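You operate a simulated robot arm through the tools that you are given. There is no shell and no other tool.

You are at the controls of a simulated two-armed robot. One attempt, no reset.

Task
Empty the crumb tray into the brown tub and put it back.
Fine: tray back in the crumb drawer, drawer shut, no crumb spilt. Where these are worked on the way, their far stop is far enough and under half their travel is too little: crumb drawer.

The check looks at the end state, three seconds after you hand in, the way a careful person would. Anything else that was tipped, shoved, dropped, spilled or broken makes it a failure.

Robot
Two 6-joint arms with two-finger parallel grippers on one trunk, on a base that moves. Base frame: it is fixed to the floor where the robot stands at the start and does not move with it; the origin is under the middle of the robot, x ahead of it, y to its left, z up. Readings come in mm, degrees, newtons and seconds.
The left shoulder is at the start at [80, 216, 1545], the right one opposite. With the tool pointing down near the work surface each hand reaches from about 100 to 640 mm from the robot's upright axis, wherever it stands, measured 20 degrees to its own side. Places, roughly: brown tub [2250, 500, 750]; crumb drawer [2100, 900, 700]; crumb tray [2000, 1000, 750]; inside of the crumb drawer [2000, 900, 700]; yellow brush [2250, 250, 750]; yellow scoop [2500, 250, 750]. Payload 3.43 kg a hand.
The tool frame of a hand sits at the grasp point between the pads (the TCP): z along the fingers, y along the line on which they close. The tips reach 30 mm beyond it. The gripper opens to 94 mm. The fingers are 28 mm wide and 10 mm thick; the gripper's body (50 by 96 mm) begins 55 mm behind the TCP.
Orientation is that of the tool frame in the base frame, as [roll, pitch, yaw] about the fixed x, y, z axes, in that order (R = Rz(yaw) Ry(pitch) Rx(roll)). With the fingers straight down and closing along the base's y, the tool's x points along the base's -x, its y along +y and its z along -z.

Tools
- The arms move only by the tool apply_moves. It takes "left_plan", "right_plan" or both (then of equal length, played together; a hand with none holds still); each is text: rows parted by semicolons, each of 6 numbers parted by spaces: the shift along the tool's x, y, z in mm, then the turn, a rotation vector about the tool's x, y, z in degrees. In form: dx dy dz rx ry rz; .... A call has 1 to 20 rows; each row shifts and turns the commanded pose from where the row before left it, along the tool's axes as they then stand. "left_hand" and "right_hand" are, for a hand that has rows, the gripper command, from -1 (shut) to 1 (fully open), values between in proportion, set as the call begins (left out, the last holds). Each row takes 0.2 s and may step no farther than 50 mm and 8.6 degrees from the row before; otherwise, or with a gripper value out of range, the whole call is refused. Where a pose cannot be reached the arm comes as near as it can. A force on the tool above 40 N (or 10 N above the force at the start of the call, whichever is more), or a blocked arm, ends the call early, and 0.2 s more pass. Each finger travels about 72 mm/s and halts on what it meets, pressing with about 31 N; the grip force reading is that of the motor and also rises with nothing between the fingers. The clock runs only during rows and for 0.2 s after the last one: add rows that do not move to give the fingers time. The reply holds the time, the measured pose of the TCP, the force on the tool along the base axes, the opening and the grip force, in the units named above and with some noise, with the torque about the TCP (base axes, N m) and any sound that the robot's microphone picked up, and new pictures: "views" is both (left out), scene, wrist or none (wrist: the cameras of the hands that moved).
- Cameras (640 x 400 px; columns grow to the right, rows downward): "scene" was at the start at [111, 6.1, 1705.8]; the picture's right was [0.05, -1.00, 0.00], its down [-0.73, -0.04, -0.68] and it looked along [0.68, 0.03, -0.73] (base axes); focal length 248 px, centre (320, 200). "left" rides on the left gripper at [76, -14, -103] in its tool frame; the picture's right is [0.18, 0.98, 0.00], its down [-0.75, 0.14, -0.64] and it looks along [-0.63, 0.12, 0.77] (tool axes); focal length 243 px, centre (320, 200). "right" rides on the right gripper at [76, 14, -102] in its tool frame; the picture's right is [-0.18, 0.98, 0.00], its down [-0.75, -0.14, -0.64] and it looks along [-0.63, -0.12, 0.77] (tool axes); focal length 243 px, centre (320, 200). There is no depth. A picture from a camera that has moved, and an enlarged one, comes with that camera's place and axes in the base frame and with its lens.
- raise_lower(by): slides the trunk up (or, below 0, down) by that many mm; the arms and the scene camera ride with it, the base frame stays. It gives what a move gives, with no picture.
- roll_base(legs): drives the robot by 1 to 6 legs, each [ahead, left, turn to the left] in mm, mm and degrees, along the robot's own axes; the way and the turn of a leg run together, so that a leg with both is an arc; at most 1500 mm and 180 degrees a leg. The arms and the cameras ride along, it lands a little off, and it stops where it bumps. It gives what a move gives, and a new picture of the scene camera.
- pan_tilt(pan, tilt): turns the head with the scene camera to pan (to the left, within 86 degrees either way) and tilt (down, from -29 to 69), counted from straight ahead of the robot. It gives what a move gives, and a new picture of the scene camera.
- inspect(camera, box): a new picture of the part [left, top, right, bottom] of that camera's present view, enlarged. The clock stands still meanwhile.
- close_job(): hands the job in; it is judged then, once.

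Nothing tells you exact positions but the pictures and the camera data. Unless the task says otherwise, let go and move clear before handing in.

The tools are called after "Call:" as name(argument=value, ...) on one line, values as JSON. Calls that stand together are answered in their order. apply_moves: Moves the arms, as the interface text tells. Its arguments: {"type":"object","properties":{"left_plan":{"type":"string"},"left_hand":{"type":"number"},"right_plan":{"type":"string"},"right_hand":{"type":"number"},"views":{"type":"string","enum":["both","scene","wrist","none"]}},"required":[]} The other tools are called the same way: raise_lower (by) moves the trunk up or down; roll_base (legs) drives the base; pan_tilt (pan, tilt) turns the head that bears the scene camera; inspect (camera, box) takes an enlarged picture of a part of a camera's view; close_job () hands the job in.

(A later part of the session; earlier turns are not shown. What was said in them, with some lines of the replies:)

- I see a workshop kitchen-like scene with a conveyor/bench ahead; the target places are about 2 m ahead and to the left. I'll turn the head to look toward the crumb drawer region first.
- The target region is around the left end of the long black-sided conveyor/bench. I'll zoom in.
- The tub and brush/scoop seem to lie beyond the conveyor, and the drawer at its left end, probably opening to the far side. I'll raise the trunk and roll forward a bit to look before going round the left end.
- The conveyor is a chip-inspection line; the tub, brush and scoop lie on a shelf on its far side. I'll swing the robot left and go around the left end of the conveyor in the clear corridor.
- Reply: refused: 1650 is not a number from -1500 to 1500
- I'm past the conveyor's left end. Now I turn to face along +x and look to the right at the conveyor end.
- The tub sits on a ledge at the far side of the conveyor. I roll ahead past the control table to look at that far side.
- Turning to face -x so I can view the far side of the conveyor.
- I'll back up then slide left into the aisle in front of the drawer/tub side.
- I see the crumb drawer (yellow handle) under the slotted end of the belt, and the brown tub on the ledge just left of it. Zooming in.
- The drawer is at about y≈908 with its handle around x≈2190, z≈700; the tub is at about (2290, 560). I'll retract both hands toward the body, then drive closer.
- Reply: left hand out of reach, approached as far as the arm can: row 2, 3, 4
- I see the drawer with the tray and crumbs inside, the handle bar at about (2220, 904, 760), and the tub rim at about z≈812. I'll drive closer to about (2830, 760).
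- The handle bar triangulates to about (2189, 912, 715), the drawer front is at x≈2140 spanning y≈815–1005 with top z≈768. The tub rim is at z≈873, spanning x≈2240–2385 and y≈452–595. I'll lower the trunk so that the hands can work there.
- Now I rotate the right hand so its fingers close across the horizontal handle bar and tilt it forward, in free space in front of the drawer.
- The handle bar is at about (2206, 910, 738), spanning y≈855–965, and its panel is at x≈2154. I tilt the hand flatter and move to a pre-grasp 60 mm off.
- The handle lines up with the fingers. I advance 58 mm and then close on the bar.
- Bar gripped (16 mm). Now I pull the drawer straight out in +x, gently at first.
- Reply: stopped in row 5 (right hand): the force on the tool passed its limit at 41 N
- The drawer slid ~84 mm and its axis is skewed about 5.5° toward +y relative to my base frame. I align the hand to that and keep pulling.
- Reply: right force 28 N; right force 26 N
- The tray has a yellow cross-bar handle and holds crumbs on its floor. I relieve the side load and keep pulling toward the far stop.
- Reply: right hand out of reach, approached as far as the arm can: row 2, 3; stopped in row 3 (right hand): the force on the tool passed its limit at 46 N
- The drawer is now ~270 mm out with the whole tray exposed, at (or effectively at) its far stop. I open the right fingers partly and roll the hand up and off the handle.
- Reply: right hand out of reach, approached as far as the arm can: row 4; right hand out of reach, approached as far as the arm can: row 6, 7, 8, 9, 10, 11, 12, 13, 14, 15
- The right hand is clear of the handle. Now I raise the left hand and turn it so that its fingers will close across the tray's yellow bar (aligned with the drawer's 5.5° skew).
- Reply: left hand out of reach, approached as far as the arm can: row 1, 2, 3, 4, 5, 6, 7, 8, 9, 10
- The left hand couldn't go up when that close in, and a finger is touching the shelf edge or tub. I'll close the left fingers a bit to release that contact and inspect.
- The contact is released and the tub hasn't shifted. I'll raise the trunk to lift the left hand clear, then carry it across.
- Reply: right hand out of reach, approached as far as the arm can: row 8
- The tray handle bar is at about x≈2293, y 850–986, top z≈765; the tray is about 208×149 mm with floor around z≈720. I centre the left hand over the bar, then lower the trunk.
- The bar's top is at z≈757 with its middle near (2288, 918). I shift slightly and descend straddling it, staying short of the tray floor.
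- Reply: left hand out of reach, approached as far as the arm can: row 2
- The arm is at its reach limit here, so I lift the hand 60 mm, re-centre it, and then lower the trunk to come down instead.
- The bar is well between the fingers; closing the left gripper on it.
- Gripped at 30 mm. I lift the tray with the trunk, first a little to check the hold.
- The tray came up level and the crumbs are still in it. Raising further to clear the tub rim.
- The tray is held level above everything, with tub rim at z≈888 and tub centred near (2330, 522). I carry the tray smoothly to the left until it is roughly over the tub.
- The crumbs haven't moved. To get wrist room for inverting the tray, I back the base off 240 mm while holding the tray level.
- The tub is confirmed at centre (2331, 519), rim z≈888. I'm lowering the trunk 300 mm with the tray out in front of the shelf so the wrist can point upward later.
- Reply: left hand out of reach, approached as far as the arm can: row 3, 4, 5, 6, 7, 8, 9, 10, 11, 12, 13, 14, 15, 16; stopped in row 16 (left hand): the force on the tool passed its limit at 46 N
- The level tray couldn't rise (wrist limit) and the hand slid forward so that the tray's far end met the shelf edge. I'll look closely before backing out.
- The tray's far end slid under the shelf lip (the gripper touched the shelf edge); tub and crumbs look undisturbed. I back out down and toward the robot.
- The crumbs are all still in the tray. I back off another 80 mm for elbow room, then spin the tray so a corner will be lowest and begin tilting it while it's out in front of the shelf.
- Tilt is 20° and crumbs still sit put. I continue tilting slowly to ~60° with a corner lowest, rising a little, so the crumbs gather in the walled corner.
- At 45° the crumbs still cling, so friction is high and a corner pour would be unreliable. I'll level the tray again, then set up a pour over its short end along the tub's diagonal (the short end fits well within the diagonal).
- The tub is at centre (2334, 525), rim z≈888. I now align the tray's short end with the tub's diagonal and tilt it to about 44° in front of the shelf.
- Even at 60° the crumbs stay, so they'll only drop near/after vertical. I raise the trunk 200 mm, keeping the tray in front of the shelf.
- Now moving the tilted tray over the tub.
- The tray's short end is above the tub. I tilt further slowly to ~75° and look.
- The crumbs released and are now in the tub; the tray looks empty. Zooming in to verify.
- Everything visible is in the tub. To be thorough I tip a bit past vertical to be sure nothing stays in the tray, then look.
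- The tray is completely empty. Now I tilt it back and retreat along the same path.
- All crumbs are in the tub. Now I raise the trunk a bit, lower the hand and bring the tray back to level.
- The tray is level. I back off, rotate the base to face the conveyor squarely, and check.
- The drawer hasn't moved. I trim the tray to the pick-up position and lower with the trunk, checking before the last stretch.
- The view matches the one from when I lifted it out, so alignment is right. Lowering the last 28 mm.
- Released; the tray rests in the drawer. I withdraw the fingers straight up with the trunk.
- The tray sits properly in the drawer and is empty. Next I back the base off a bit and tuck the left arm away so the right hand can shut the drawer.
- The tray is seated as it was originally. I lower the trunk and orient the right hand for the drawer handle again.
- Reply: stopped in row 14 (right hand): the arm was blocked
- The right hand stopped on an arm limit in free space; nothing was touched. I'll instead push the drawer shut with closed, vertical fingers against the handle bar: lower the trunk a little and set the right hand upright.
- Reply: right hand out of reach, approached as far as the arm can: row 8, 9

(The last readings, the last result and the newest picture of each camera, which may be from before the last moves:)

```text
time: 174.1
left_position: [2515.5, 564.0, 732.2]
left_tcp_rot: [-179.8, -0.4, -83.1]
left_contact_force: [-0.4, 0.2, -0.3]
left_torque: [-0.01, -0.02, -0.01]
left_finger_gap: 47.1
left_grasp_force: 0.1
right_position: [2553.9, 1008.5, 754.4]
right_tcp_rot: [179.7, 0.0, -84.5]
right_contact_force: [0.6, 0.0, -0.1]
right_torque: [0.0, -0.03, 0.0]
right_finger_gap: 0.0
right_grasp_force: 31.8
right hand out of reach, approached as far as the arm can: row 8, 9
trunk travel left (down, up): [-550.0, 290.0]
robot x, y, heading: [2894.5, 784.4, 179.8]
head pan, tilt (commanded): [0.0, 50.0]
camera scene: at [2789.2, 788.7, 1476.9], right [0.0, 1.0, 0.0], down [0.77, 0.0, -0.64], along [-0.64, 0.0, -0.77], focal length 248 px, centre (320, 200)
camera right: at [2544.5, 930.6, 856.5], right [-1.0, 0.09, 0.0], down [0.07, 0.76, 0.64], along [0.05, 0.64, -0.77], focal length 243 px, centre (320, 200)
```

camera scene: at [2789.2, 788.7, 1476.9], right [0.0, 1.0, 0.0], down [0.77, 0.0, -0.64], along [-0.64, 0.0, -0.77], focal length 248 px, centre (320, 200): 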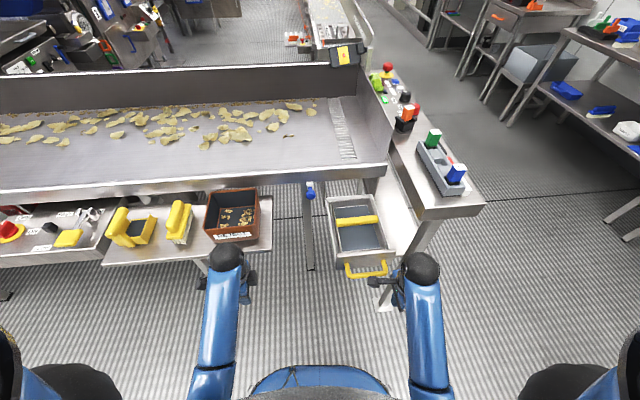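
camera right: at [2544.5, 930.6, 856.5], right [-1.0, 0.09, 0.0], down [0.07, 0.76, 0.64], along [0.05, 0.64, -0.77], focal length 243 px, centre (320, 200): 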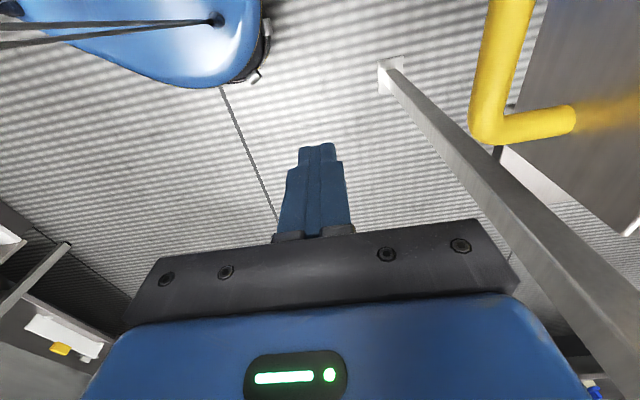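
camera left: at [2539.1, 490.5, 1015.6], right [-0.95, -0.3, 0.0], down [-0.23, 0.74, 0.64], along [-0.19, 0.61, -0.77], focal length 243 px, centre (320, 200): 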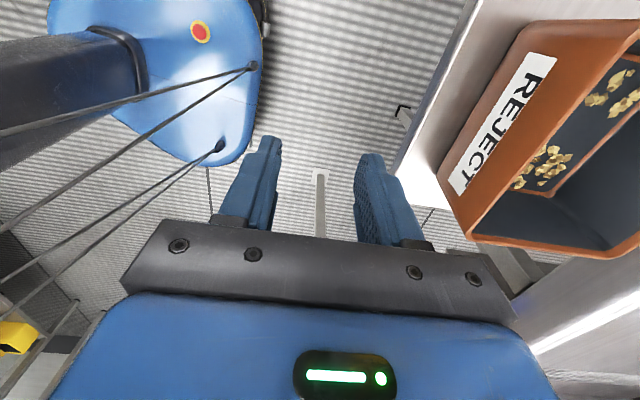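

Call:
apply_moves(right_plan="16 6 12 0 0 0;16 8 12 0 0 0;16 8 12 0 0 0;18 8 9 0 0 0;0 0 0 0 0 0", views="both")

```text
time: 175.3
left_position: [2515.6, 564.9, 734.1]
left_tcp_rot: [-179.8, -0.5, -83.1]
left_contact_force: [0.0, -1.0, 1.1]
left_torque: [-0.01, -0.02, 0.04]
left_finger_gap: 46.7
left_grasp_force: 0.1
right_position: [2529.8, 939.2, 709.7]
right_tcp_rot: [179.8, 0.0, -84.5]
right_contact_force: [0.4, -0.2, 0.4]
right_torque: [-0.02, 0.0, 0.02]
right_finger_gap: 0.0
right_grasp_force: 31.0
trunk travel left (down, up): [-550.0, 290.0]
robot x, y, heading: [2895.8, 788.4, 179.8]
head pan, tilt (commanded): [0.0, 50.0]
camera scene: at [2789.5, 789.1, 1477.0], right [0.0, 1.0, 0.0], down [0.77, 0.0, -0.64], along [-0.64, 0.0, -0.77], focal length 248 px, centre (320, 200)
camera right: at [2520.6, 861.4, 811.7], right [-1.0, 0.09, 0.0], down [0.07, 0.76, 0.64], along [0.06, 0.64, -0.77], focal length 243 px, centre (320, 200)
```

scene: 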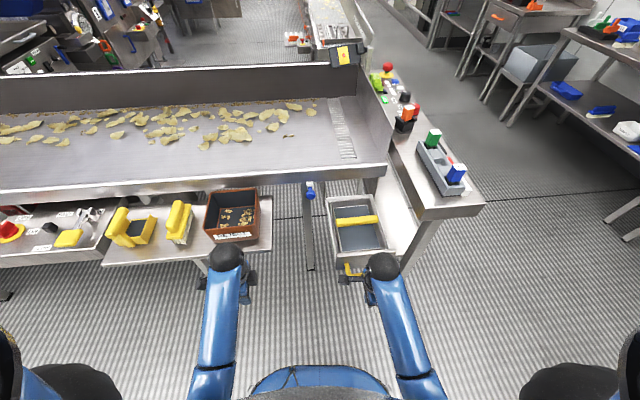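
right: 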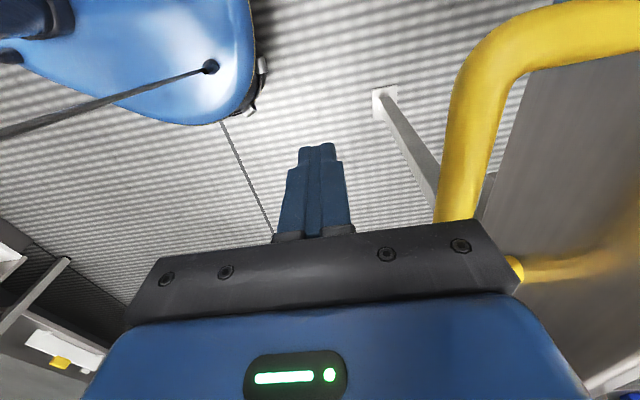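

The closed fingers are in front of the bar's middle. I raise them slightly and push the drawer in along its own axis.

Call:
apply_moves(right_plan="0 0 -13 0 0 0;0 15 0 0 0 0;0 15 0 0 0 0;0 10 0 0 0 0;0 10 0 0 0 0;0 15 0 0 0 0;0 15 0 0 0 0;0 15 0 0 0 0;0 15 0 0 0 0", views="both")

```text
time: 177.3
left_position: [2515.2, 563.7, 733.2]
left_tcp_rot: [-179.8, -0.5, -83.1]
left_contact_force: [0.7, -0.3, 0.3]
left_torque: [-0.04, 0.0, -0.04]
left_finger_gap: 46.9
left_grasp_force: 0.2
right_position: [2419.7, 928.7, 723.5]
right_tcp_rot: [179.9, 0.0, -84.7]
right_contact_force: [1.0, -0.1, 0.5]
right_torque: [0.0, -0.01, 0.07]
right_finger_gap: 0.0
right_grasp_force: 30.5
trunk travel left (down, up): [-550.0, 290.0]
robot x, y, heading: [2896.0, 783.6, 179.7]
head pan, tilt (commanded): [0.0, 50.0]
camera scene: at [2788.9, 788.8, 1476.9], right [0.0, 1.0, 0.0], down [0.77, 0.0, -0.64], along [-0.64, 0.0, -0.77], focal length 248 px, centre (320, 200)
camera right: at [2410.3, 851.6, 824.7], right [-1.0, 0.09, 0.0], down [0.07, 0.76, 0.64], along [0.06, 0.64, -0.77], focal length 243 px, centre (320, 200)
```

scene: 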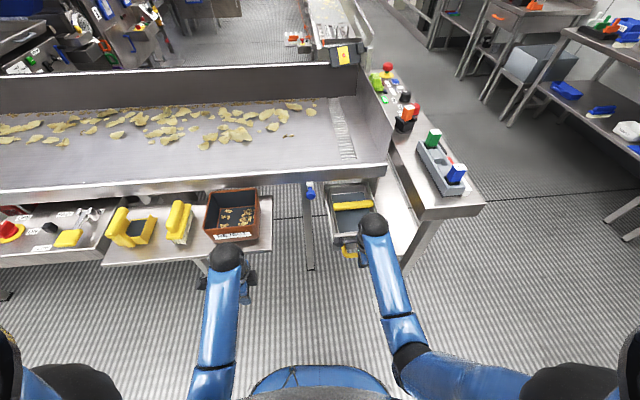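
right: 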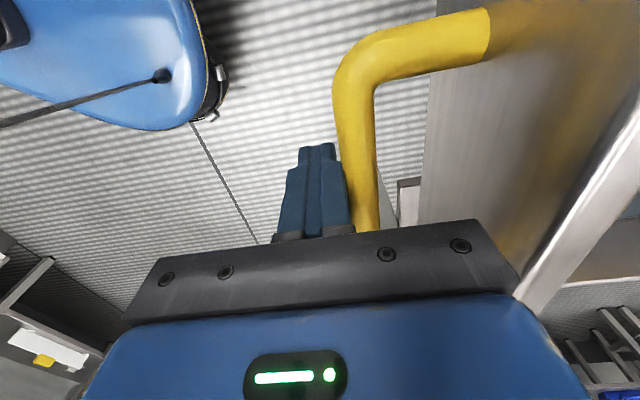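

Call:
apply_moves(right_plan="0 16 0 0 0 0;0 16 0 0 0 0;0 16 0 0 0 0;0 16 0 0 0 0;0 16 0 0 0 0;0 16 0 0 0 0;0 16 0 0 0 0;0 16 0 0 0 0;0 16 0 0 0 0;0 12 0 0 0 0", views="both")

```text
time: 179.5
left_position: [2515.6, 563.8, 733.5]
left_tcp_rot: [-179.8, -0.4, -83.0]
left_contact_force: [-0.5, 0.4, -0.1]
left_torque: [0.0, 0.02, 0.0]
left_finger_gap: 47.0
left_grasp_force: 0.0
right_position: [2265.6, 914.8, 723.7]
right_tcp_rot: [179.9, 0.0, -84.6]
right_contact_force: [1.6, -0.2, 0.0]
right_torque: [0.03, 0.0, 0.04]
right_finger_gap: 0.0
right_grasp_force: 30.5
trunk travel left (down, up): [-550.0, 290.0]
robot x, y, heading: [2897.6, 788.2, 179.7]
head pan, tilt (commanded): [0.0, 50.0]
camera scene: at [2789.1, 788.7, 1476.9], right [0.0, 1.0, 0.0], down [0.77, 0.0, -0.64], along [-0.64, 0.0, -0.77], focal length 248 px, centre (320, 200)
camera right: at [2255.9, 837.2, 825.1], right [-1.0, 0.09, 0.0], down [0.07, 0.76, 0.64], along [0.06, 0.64, -0.77], focal length 243 px, centre (320, 200)
```

scene: 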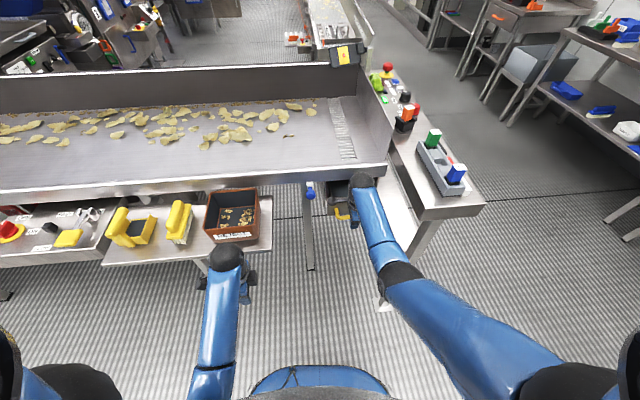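
right: 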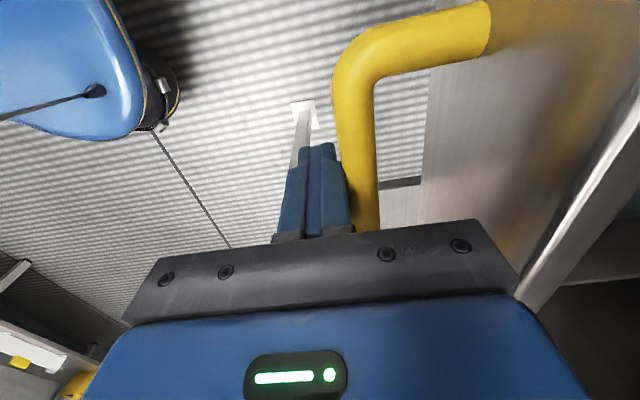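

Call:
apply_moves(right_plan="0 8 0 0 0 0;0 8 0 0 0 0;0 8 0 0 0 0;0 6 0 0 0 0;0 5 0 0 0 0;0 4 0 0 0 0;0 4 0 0 0 0;0 4 0 0 0 0", views="both")

```text
time: 181.3
left_position: [2518.1, 564.4, 733.9]
left_tcp_rot: [-179.9, -0.4, -83.0]
left_contact_force: [-0.4, 0.5, -0.7]
left_torque: [0.02, 0.02, 0.01]
left_finger_gap: 46.9
left_grasp_force: 0.2
right_position: [2222.1, 909.9, 723.8]
right_tcp_rot: [-179.8, -0.1, -84.5]
right_contact_force: [15.8, 0.9, 2.0]
right_torque: [-0.03, 0.13, 0.3]
right_finger_gap: 0.1
right_grasp_force: 31.9
trunk travel left (down, up): [-550.0, 290.0]
robot x, y, heading: [2897.3, 790.3, 179.7]
head pan, tilt (commanded): [0.0, 50.0]
camera scene: at [2792.1, 789.1, 1477.1], right [0.0, 1.0, 0.0], down [0.77, 0.0, -0.64], along [-0.64, 0.0, -0.77], focal length 248 px, centre (320, 200)
camera right: at [2212.0, 832.5, 824.9], right [-1.0, 0.09, 0.0], down [0.07, 0.76, 0.64], along [0.06, 0.64, -0.77], focal length 243 px, centre (320, 200)
```

scene: 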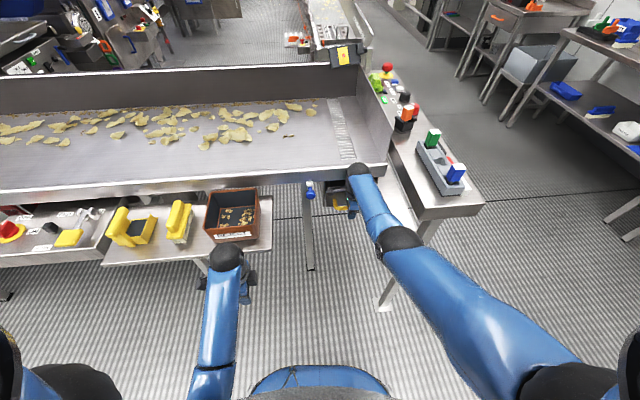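
right: 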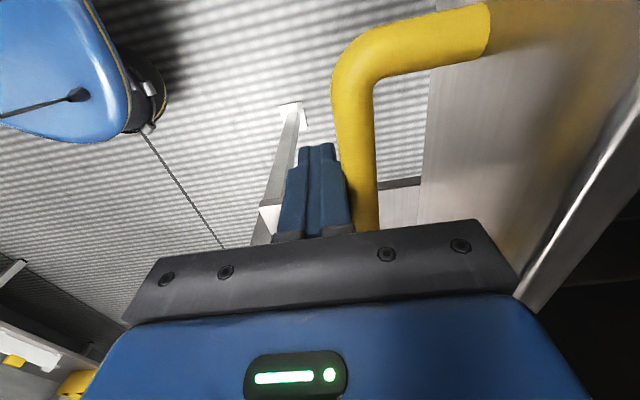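

The force has risen to 16 N where the drawer was originally shut. One more gentle push to confirm the stop.

Call:
apply_moves(right_plan="0 3 0 0 0 0;0 3 0 0 0 0;0 0 0 0 0 0", views="none")

Call:
inspect(camera="scene", box=[280, 150, 420, 260])

```text
time: 181.9
left_position: [2519.7, 565.8, 733.5]
left_tcp_rot: [-179.9, -0.4, -83.1]
left_contact_force: [-0.5, -0.9, 0.0]
left_torque: [0.04, -0.01, 0.02]
left_finger_gap: 46.9
left_grasp_force: 0.2
right_position: [2222.2, 909.7, 721.8]
right_tcp_rot: [-178.9, 0.1, -84.6]
right_contact_force: [20.0, 0.9, 11.8]
right_torque: [-0.21, 0.28, 0.31]
right_finger_gap: 0.2
right_grasp_force: 30.7
trunk travel left (down, up): [-550.0, 290.0]
robot x, y, heading: [2898.2, 789.3, 179.8]
head pan, tilt (commanded): [0.0, 50.0]
stopped in row 3 (right hand): the force on the tool passed its limit at 42 N (the readings are from after the stop); the commanded pose is now the measured one
```

```text
3.64 times, centred on (350, 205) of scene
camera zoom: at [2793.5, 788.8, 1477.4], right [0.0, 1.0, 0.0], down [0.76, 0.0, -0.64], along [-0.64, 0.0, -0.76], focal length 902 px, centre (211, 182)
```

zoom: 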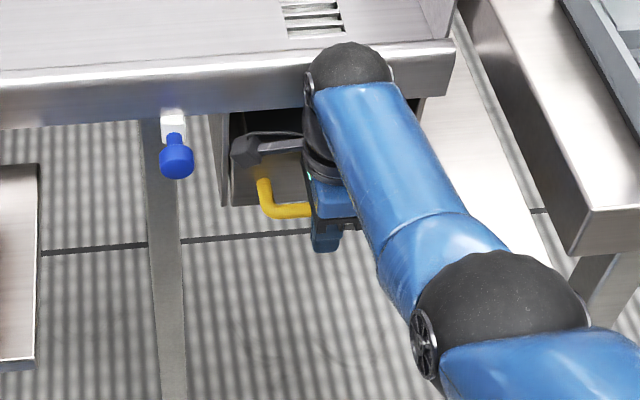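

The drawer stopped exactly at its original shut position. I retract the right hand straight back.

Call:
apply_moves(right_plan="0 -4 0 0 0 0;0 -12 0 0 0 0;0 -20 0 0 0 0;0 -20 0 0 0 0;0 -20 0 0 0 0;0 -20 0 0 0 0;0 -20 0 0 0 0;0 -20 0 0 0 0;0 -20 0 0 0 0;0 -20 0 0 0 0;0 -20 0 0 0 0;0 -20 0 0 0 0", views="both")

Call:
inspect(camera="scene", box=[280, 150, 420, 260])

Call:
inspect(camera="scene", box=[90, 160, 310, 300])

```text
time: 184.5
left_position: [2516.7, 565.1, 733.0]
left_tcp_rot: [-179.8, -0.4, -83.1]
left_contact_force: [0.0, 0.4, -0.6]
left_torque: [0.02, 0.01, 0.03]
left_finger_gap: 47.0
left_grasp_force: 0.0
right_position: [2433.6, 930.9, 724.2]
right_tcp_rot: [-179.2, 0.0, -84.5]
right_contact_force: [-0.6, 0.1, -0.3]
right_torque: [-0.02, 0.03, -0.01]
right_finger_gap: 0.0
right_grasp_force: 30.9
trunk travel left (down, up): [-550.0, 290.0]
robot x, y, heading: [2894.8, 787.6, 179.8]
head pan, tilt (commanded): [0.0, 50.0]
camera scene: at [2790.9, 789.1, 1477.0], right [0.0, 1.0, 0.0], down [0.77, 0.0, -0.64], along [-0.64, 0.0, -0.77], focal length 248 px, centre (320, 200)
camera right: at [2422.7, 852.4, 825.7], right [-1.0, 0.09, -0.01], down [0.06, 0.76, 0.64], along [0.07, 0.64, -0.76], focal length 243 px, centre (320, 200)
```

scene: 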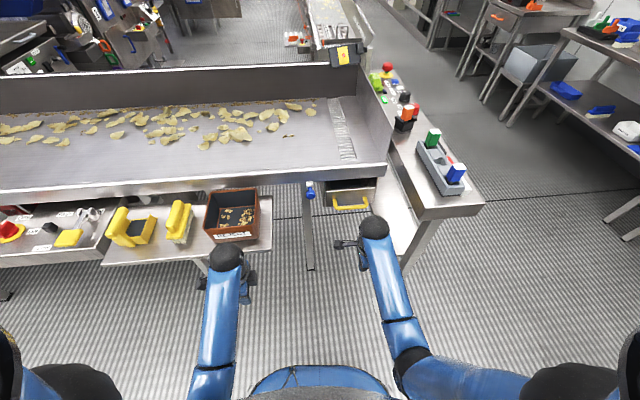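
right: 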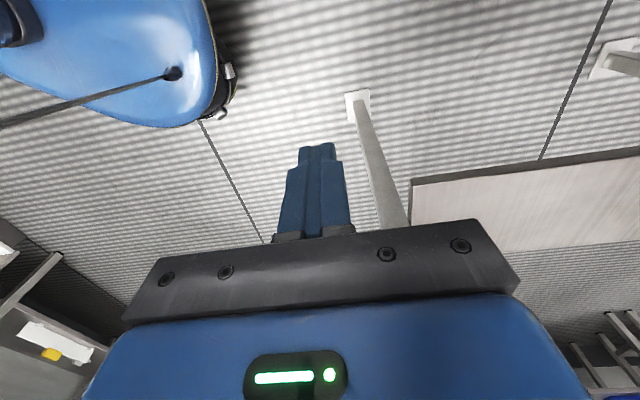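

```text
3.64 times, centred on (350, 205) of scene
camera zoom: at [2790.9, 789.1, 1477.0], right [0.0, 1.0, 0.0], down [0.77, 0.0, -0.64], along [-0.64, 0.0, -0.77], focal length 902 px, centre (211, 182)
```

zoom: 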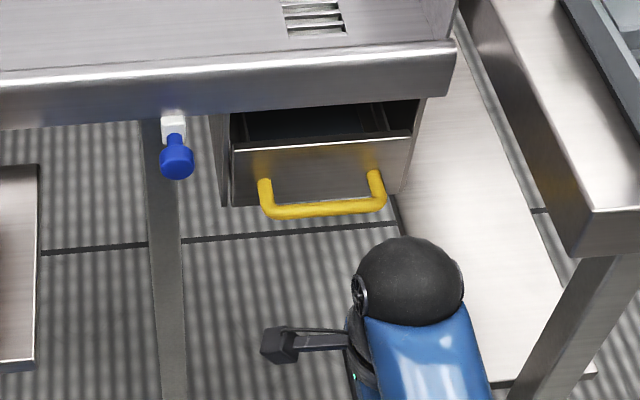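

```text
2.86 times, centred on (200, 230) of scene
camera zoom: at [2790.9, 789.1, 1477.0], right [0.0, 1.0, 0.0], down [0.77, 0.0, -0.64], along [-0.64, 0.0, -0.77], focal length 708 px, centre (663, 114)
```

zoom: 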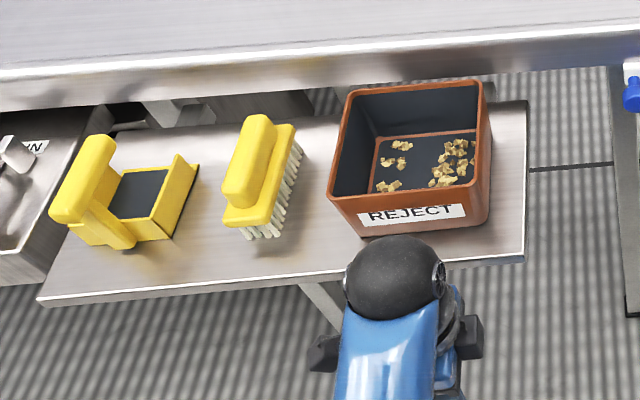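

The drawer is shut with the tray inside, the crumbs are in the tub, and the brush and scoop are undisturbed. I back the robot clear and take a last look.

Call:
roll_base(legs=[[-250, 0, 0]])

Call:
inspect(camera="scene", box=[150, 100, 470, 300])

```text
time: 186.3
left_position: [2766.1, 564.4, 733.3]
left_tcp_rot: [-179.8, -0.4, -83.2]
left_contact_force: [0.7, -0.3, -0.4]
left_torque: [-0.01, 0.02, 0.0]
left_finger_gap: 47.1
left_grasp_force: 0.1
right_position: [2681.9, 928.8, 723.3]
right_tcp_rot: [-179.1, 0.0, -84.5]
right_contact_force: [0.2, -0.4, -0.5]
right_torque: [-0.01, -0.01, 0.02]
right_finger_gap: 0.2
right_grasp_force: 31.3
trunk travel left (down, up): [-550.0, 290.0]
robot x, y, heading: [3144.3, 785.4, 179.7]
head pan, tilt (commanded): [0.0, 50.0]
camera scene: at [3038.7, 788.2, 1476.8], right [0.0, 1.0, 0.0], down [0.77, 0.0, -0.64], along [-0.64, 0.0, -0.77], focal length 248 px, centre (320, 200)
```

scene: 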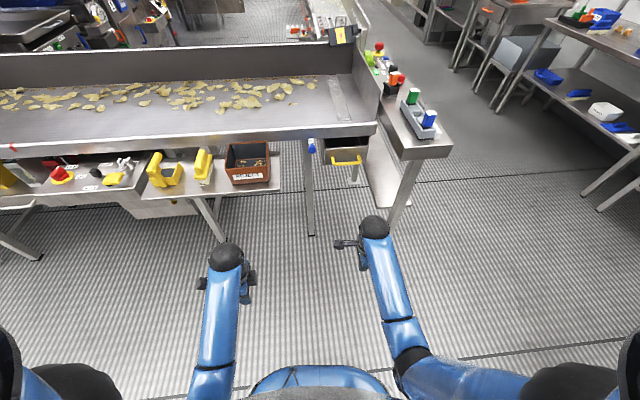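

```text
2.00 times, centred on (310, 200) of scene
camera zoom: at [3038.7, 788.2, 1476.8], right [0.0, 1.0, 0.0], down [0.77, 0.0, -0.64], along [-0.64, 0.0, -0.77], focal length 496 px, centre (340, 200)
```

zoom: 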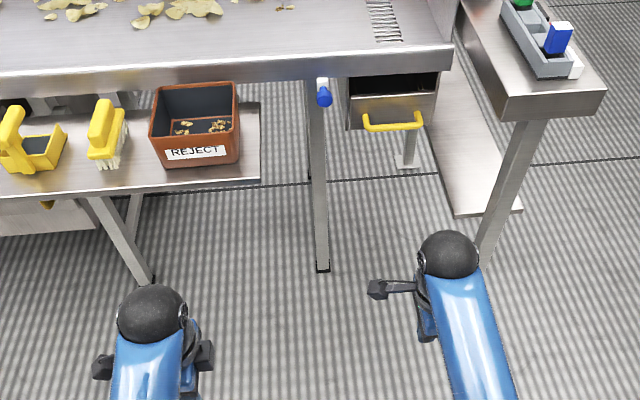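

The drawer is shut with the empty tray inside, and all the crumbs are in the brown tub. I see none on the floor or shelf, and both hands are clear, so I'm handing the job in.

Call:
close_job()

```text
The job is handed in.
```

I emptied the crumb tray into the brown tub, put it back in the crumb drawer, shut the drawer, and handed the job in.

- **Crumbs:** they all dropped into the tub. I saw none left in the tray, and none on the floor or shelf.
- **Drawer:** I pulled it out about 270 mm. The arm reached its limit there, so I can't say for certain that was the drawer's far stop. Pushed back in, it stopped at its original shut position.
- **Contact:** while carrying the full tray, the left gripper pressed hard against the shelf edge in front of the tub (46 N). A finger had also brushed there lightly earlier. The tub, brush, scoop and crumbs all looked undisturbed afterwards.

Both hands are empty and the robot is backed well clear.
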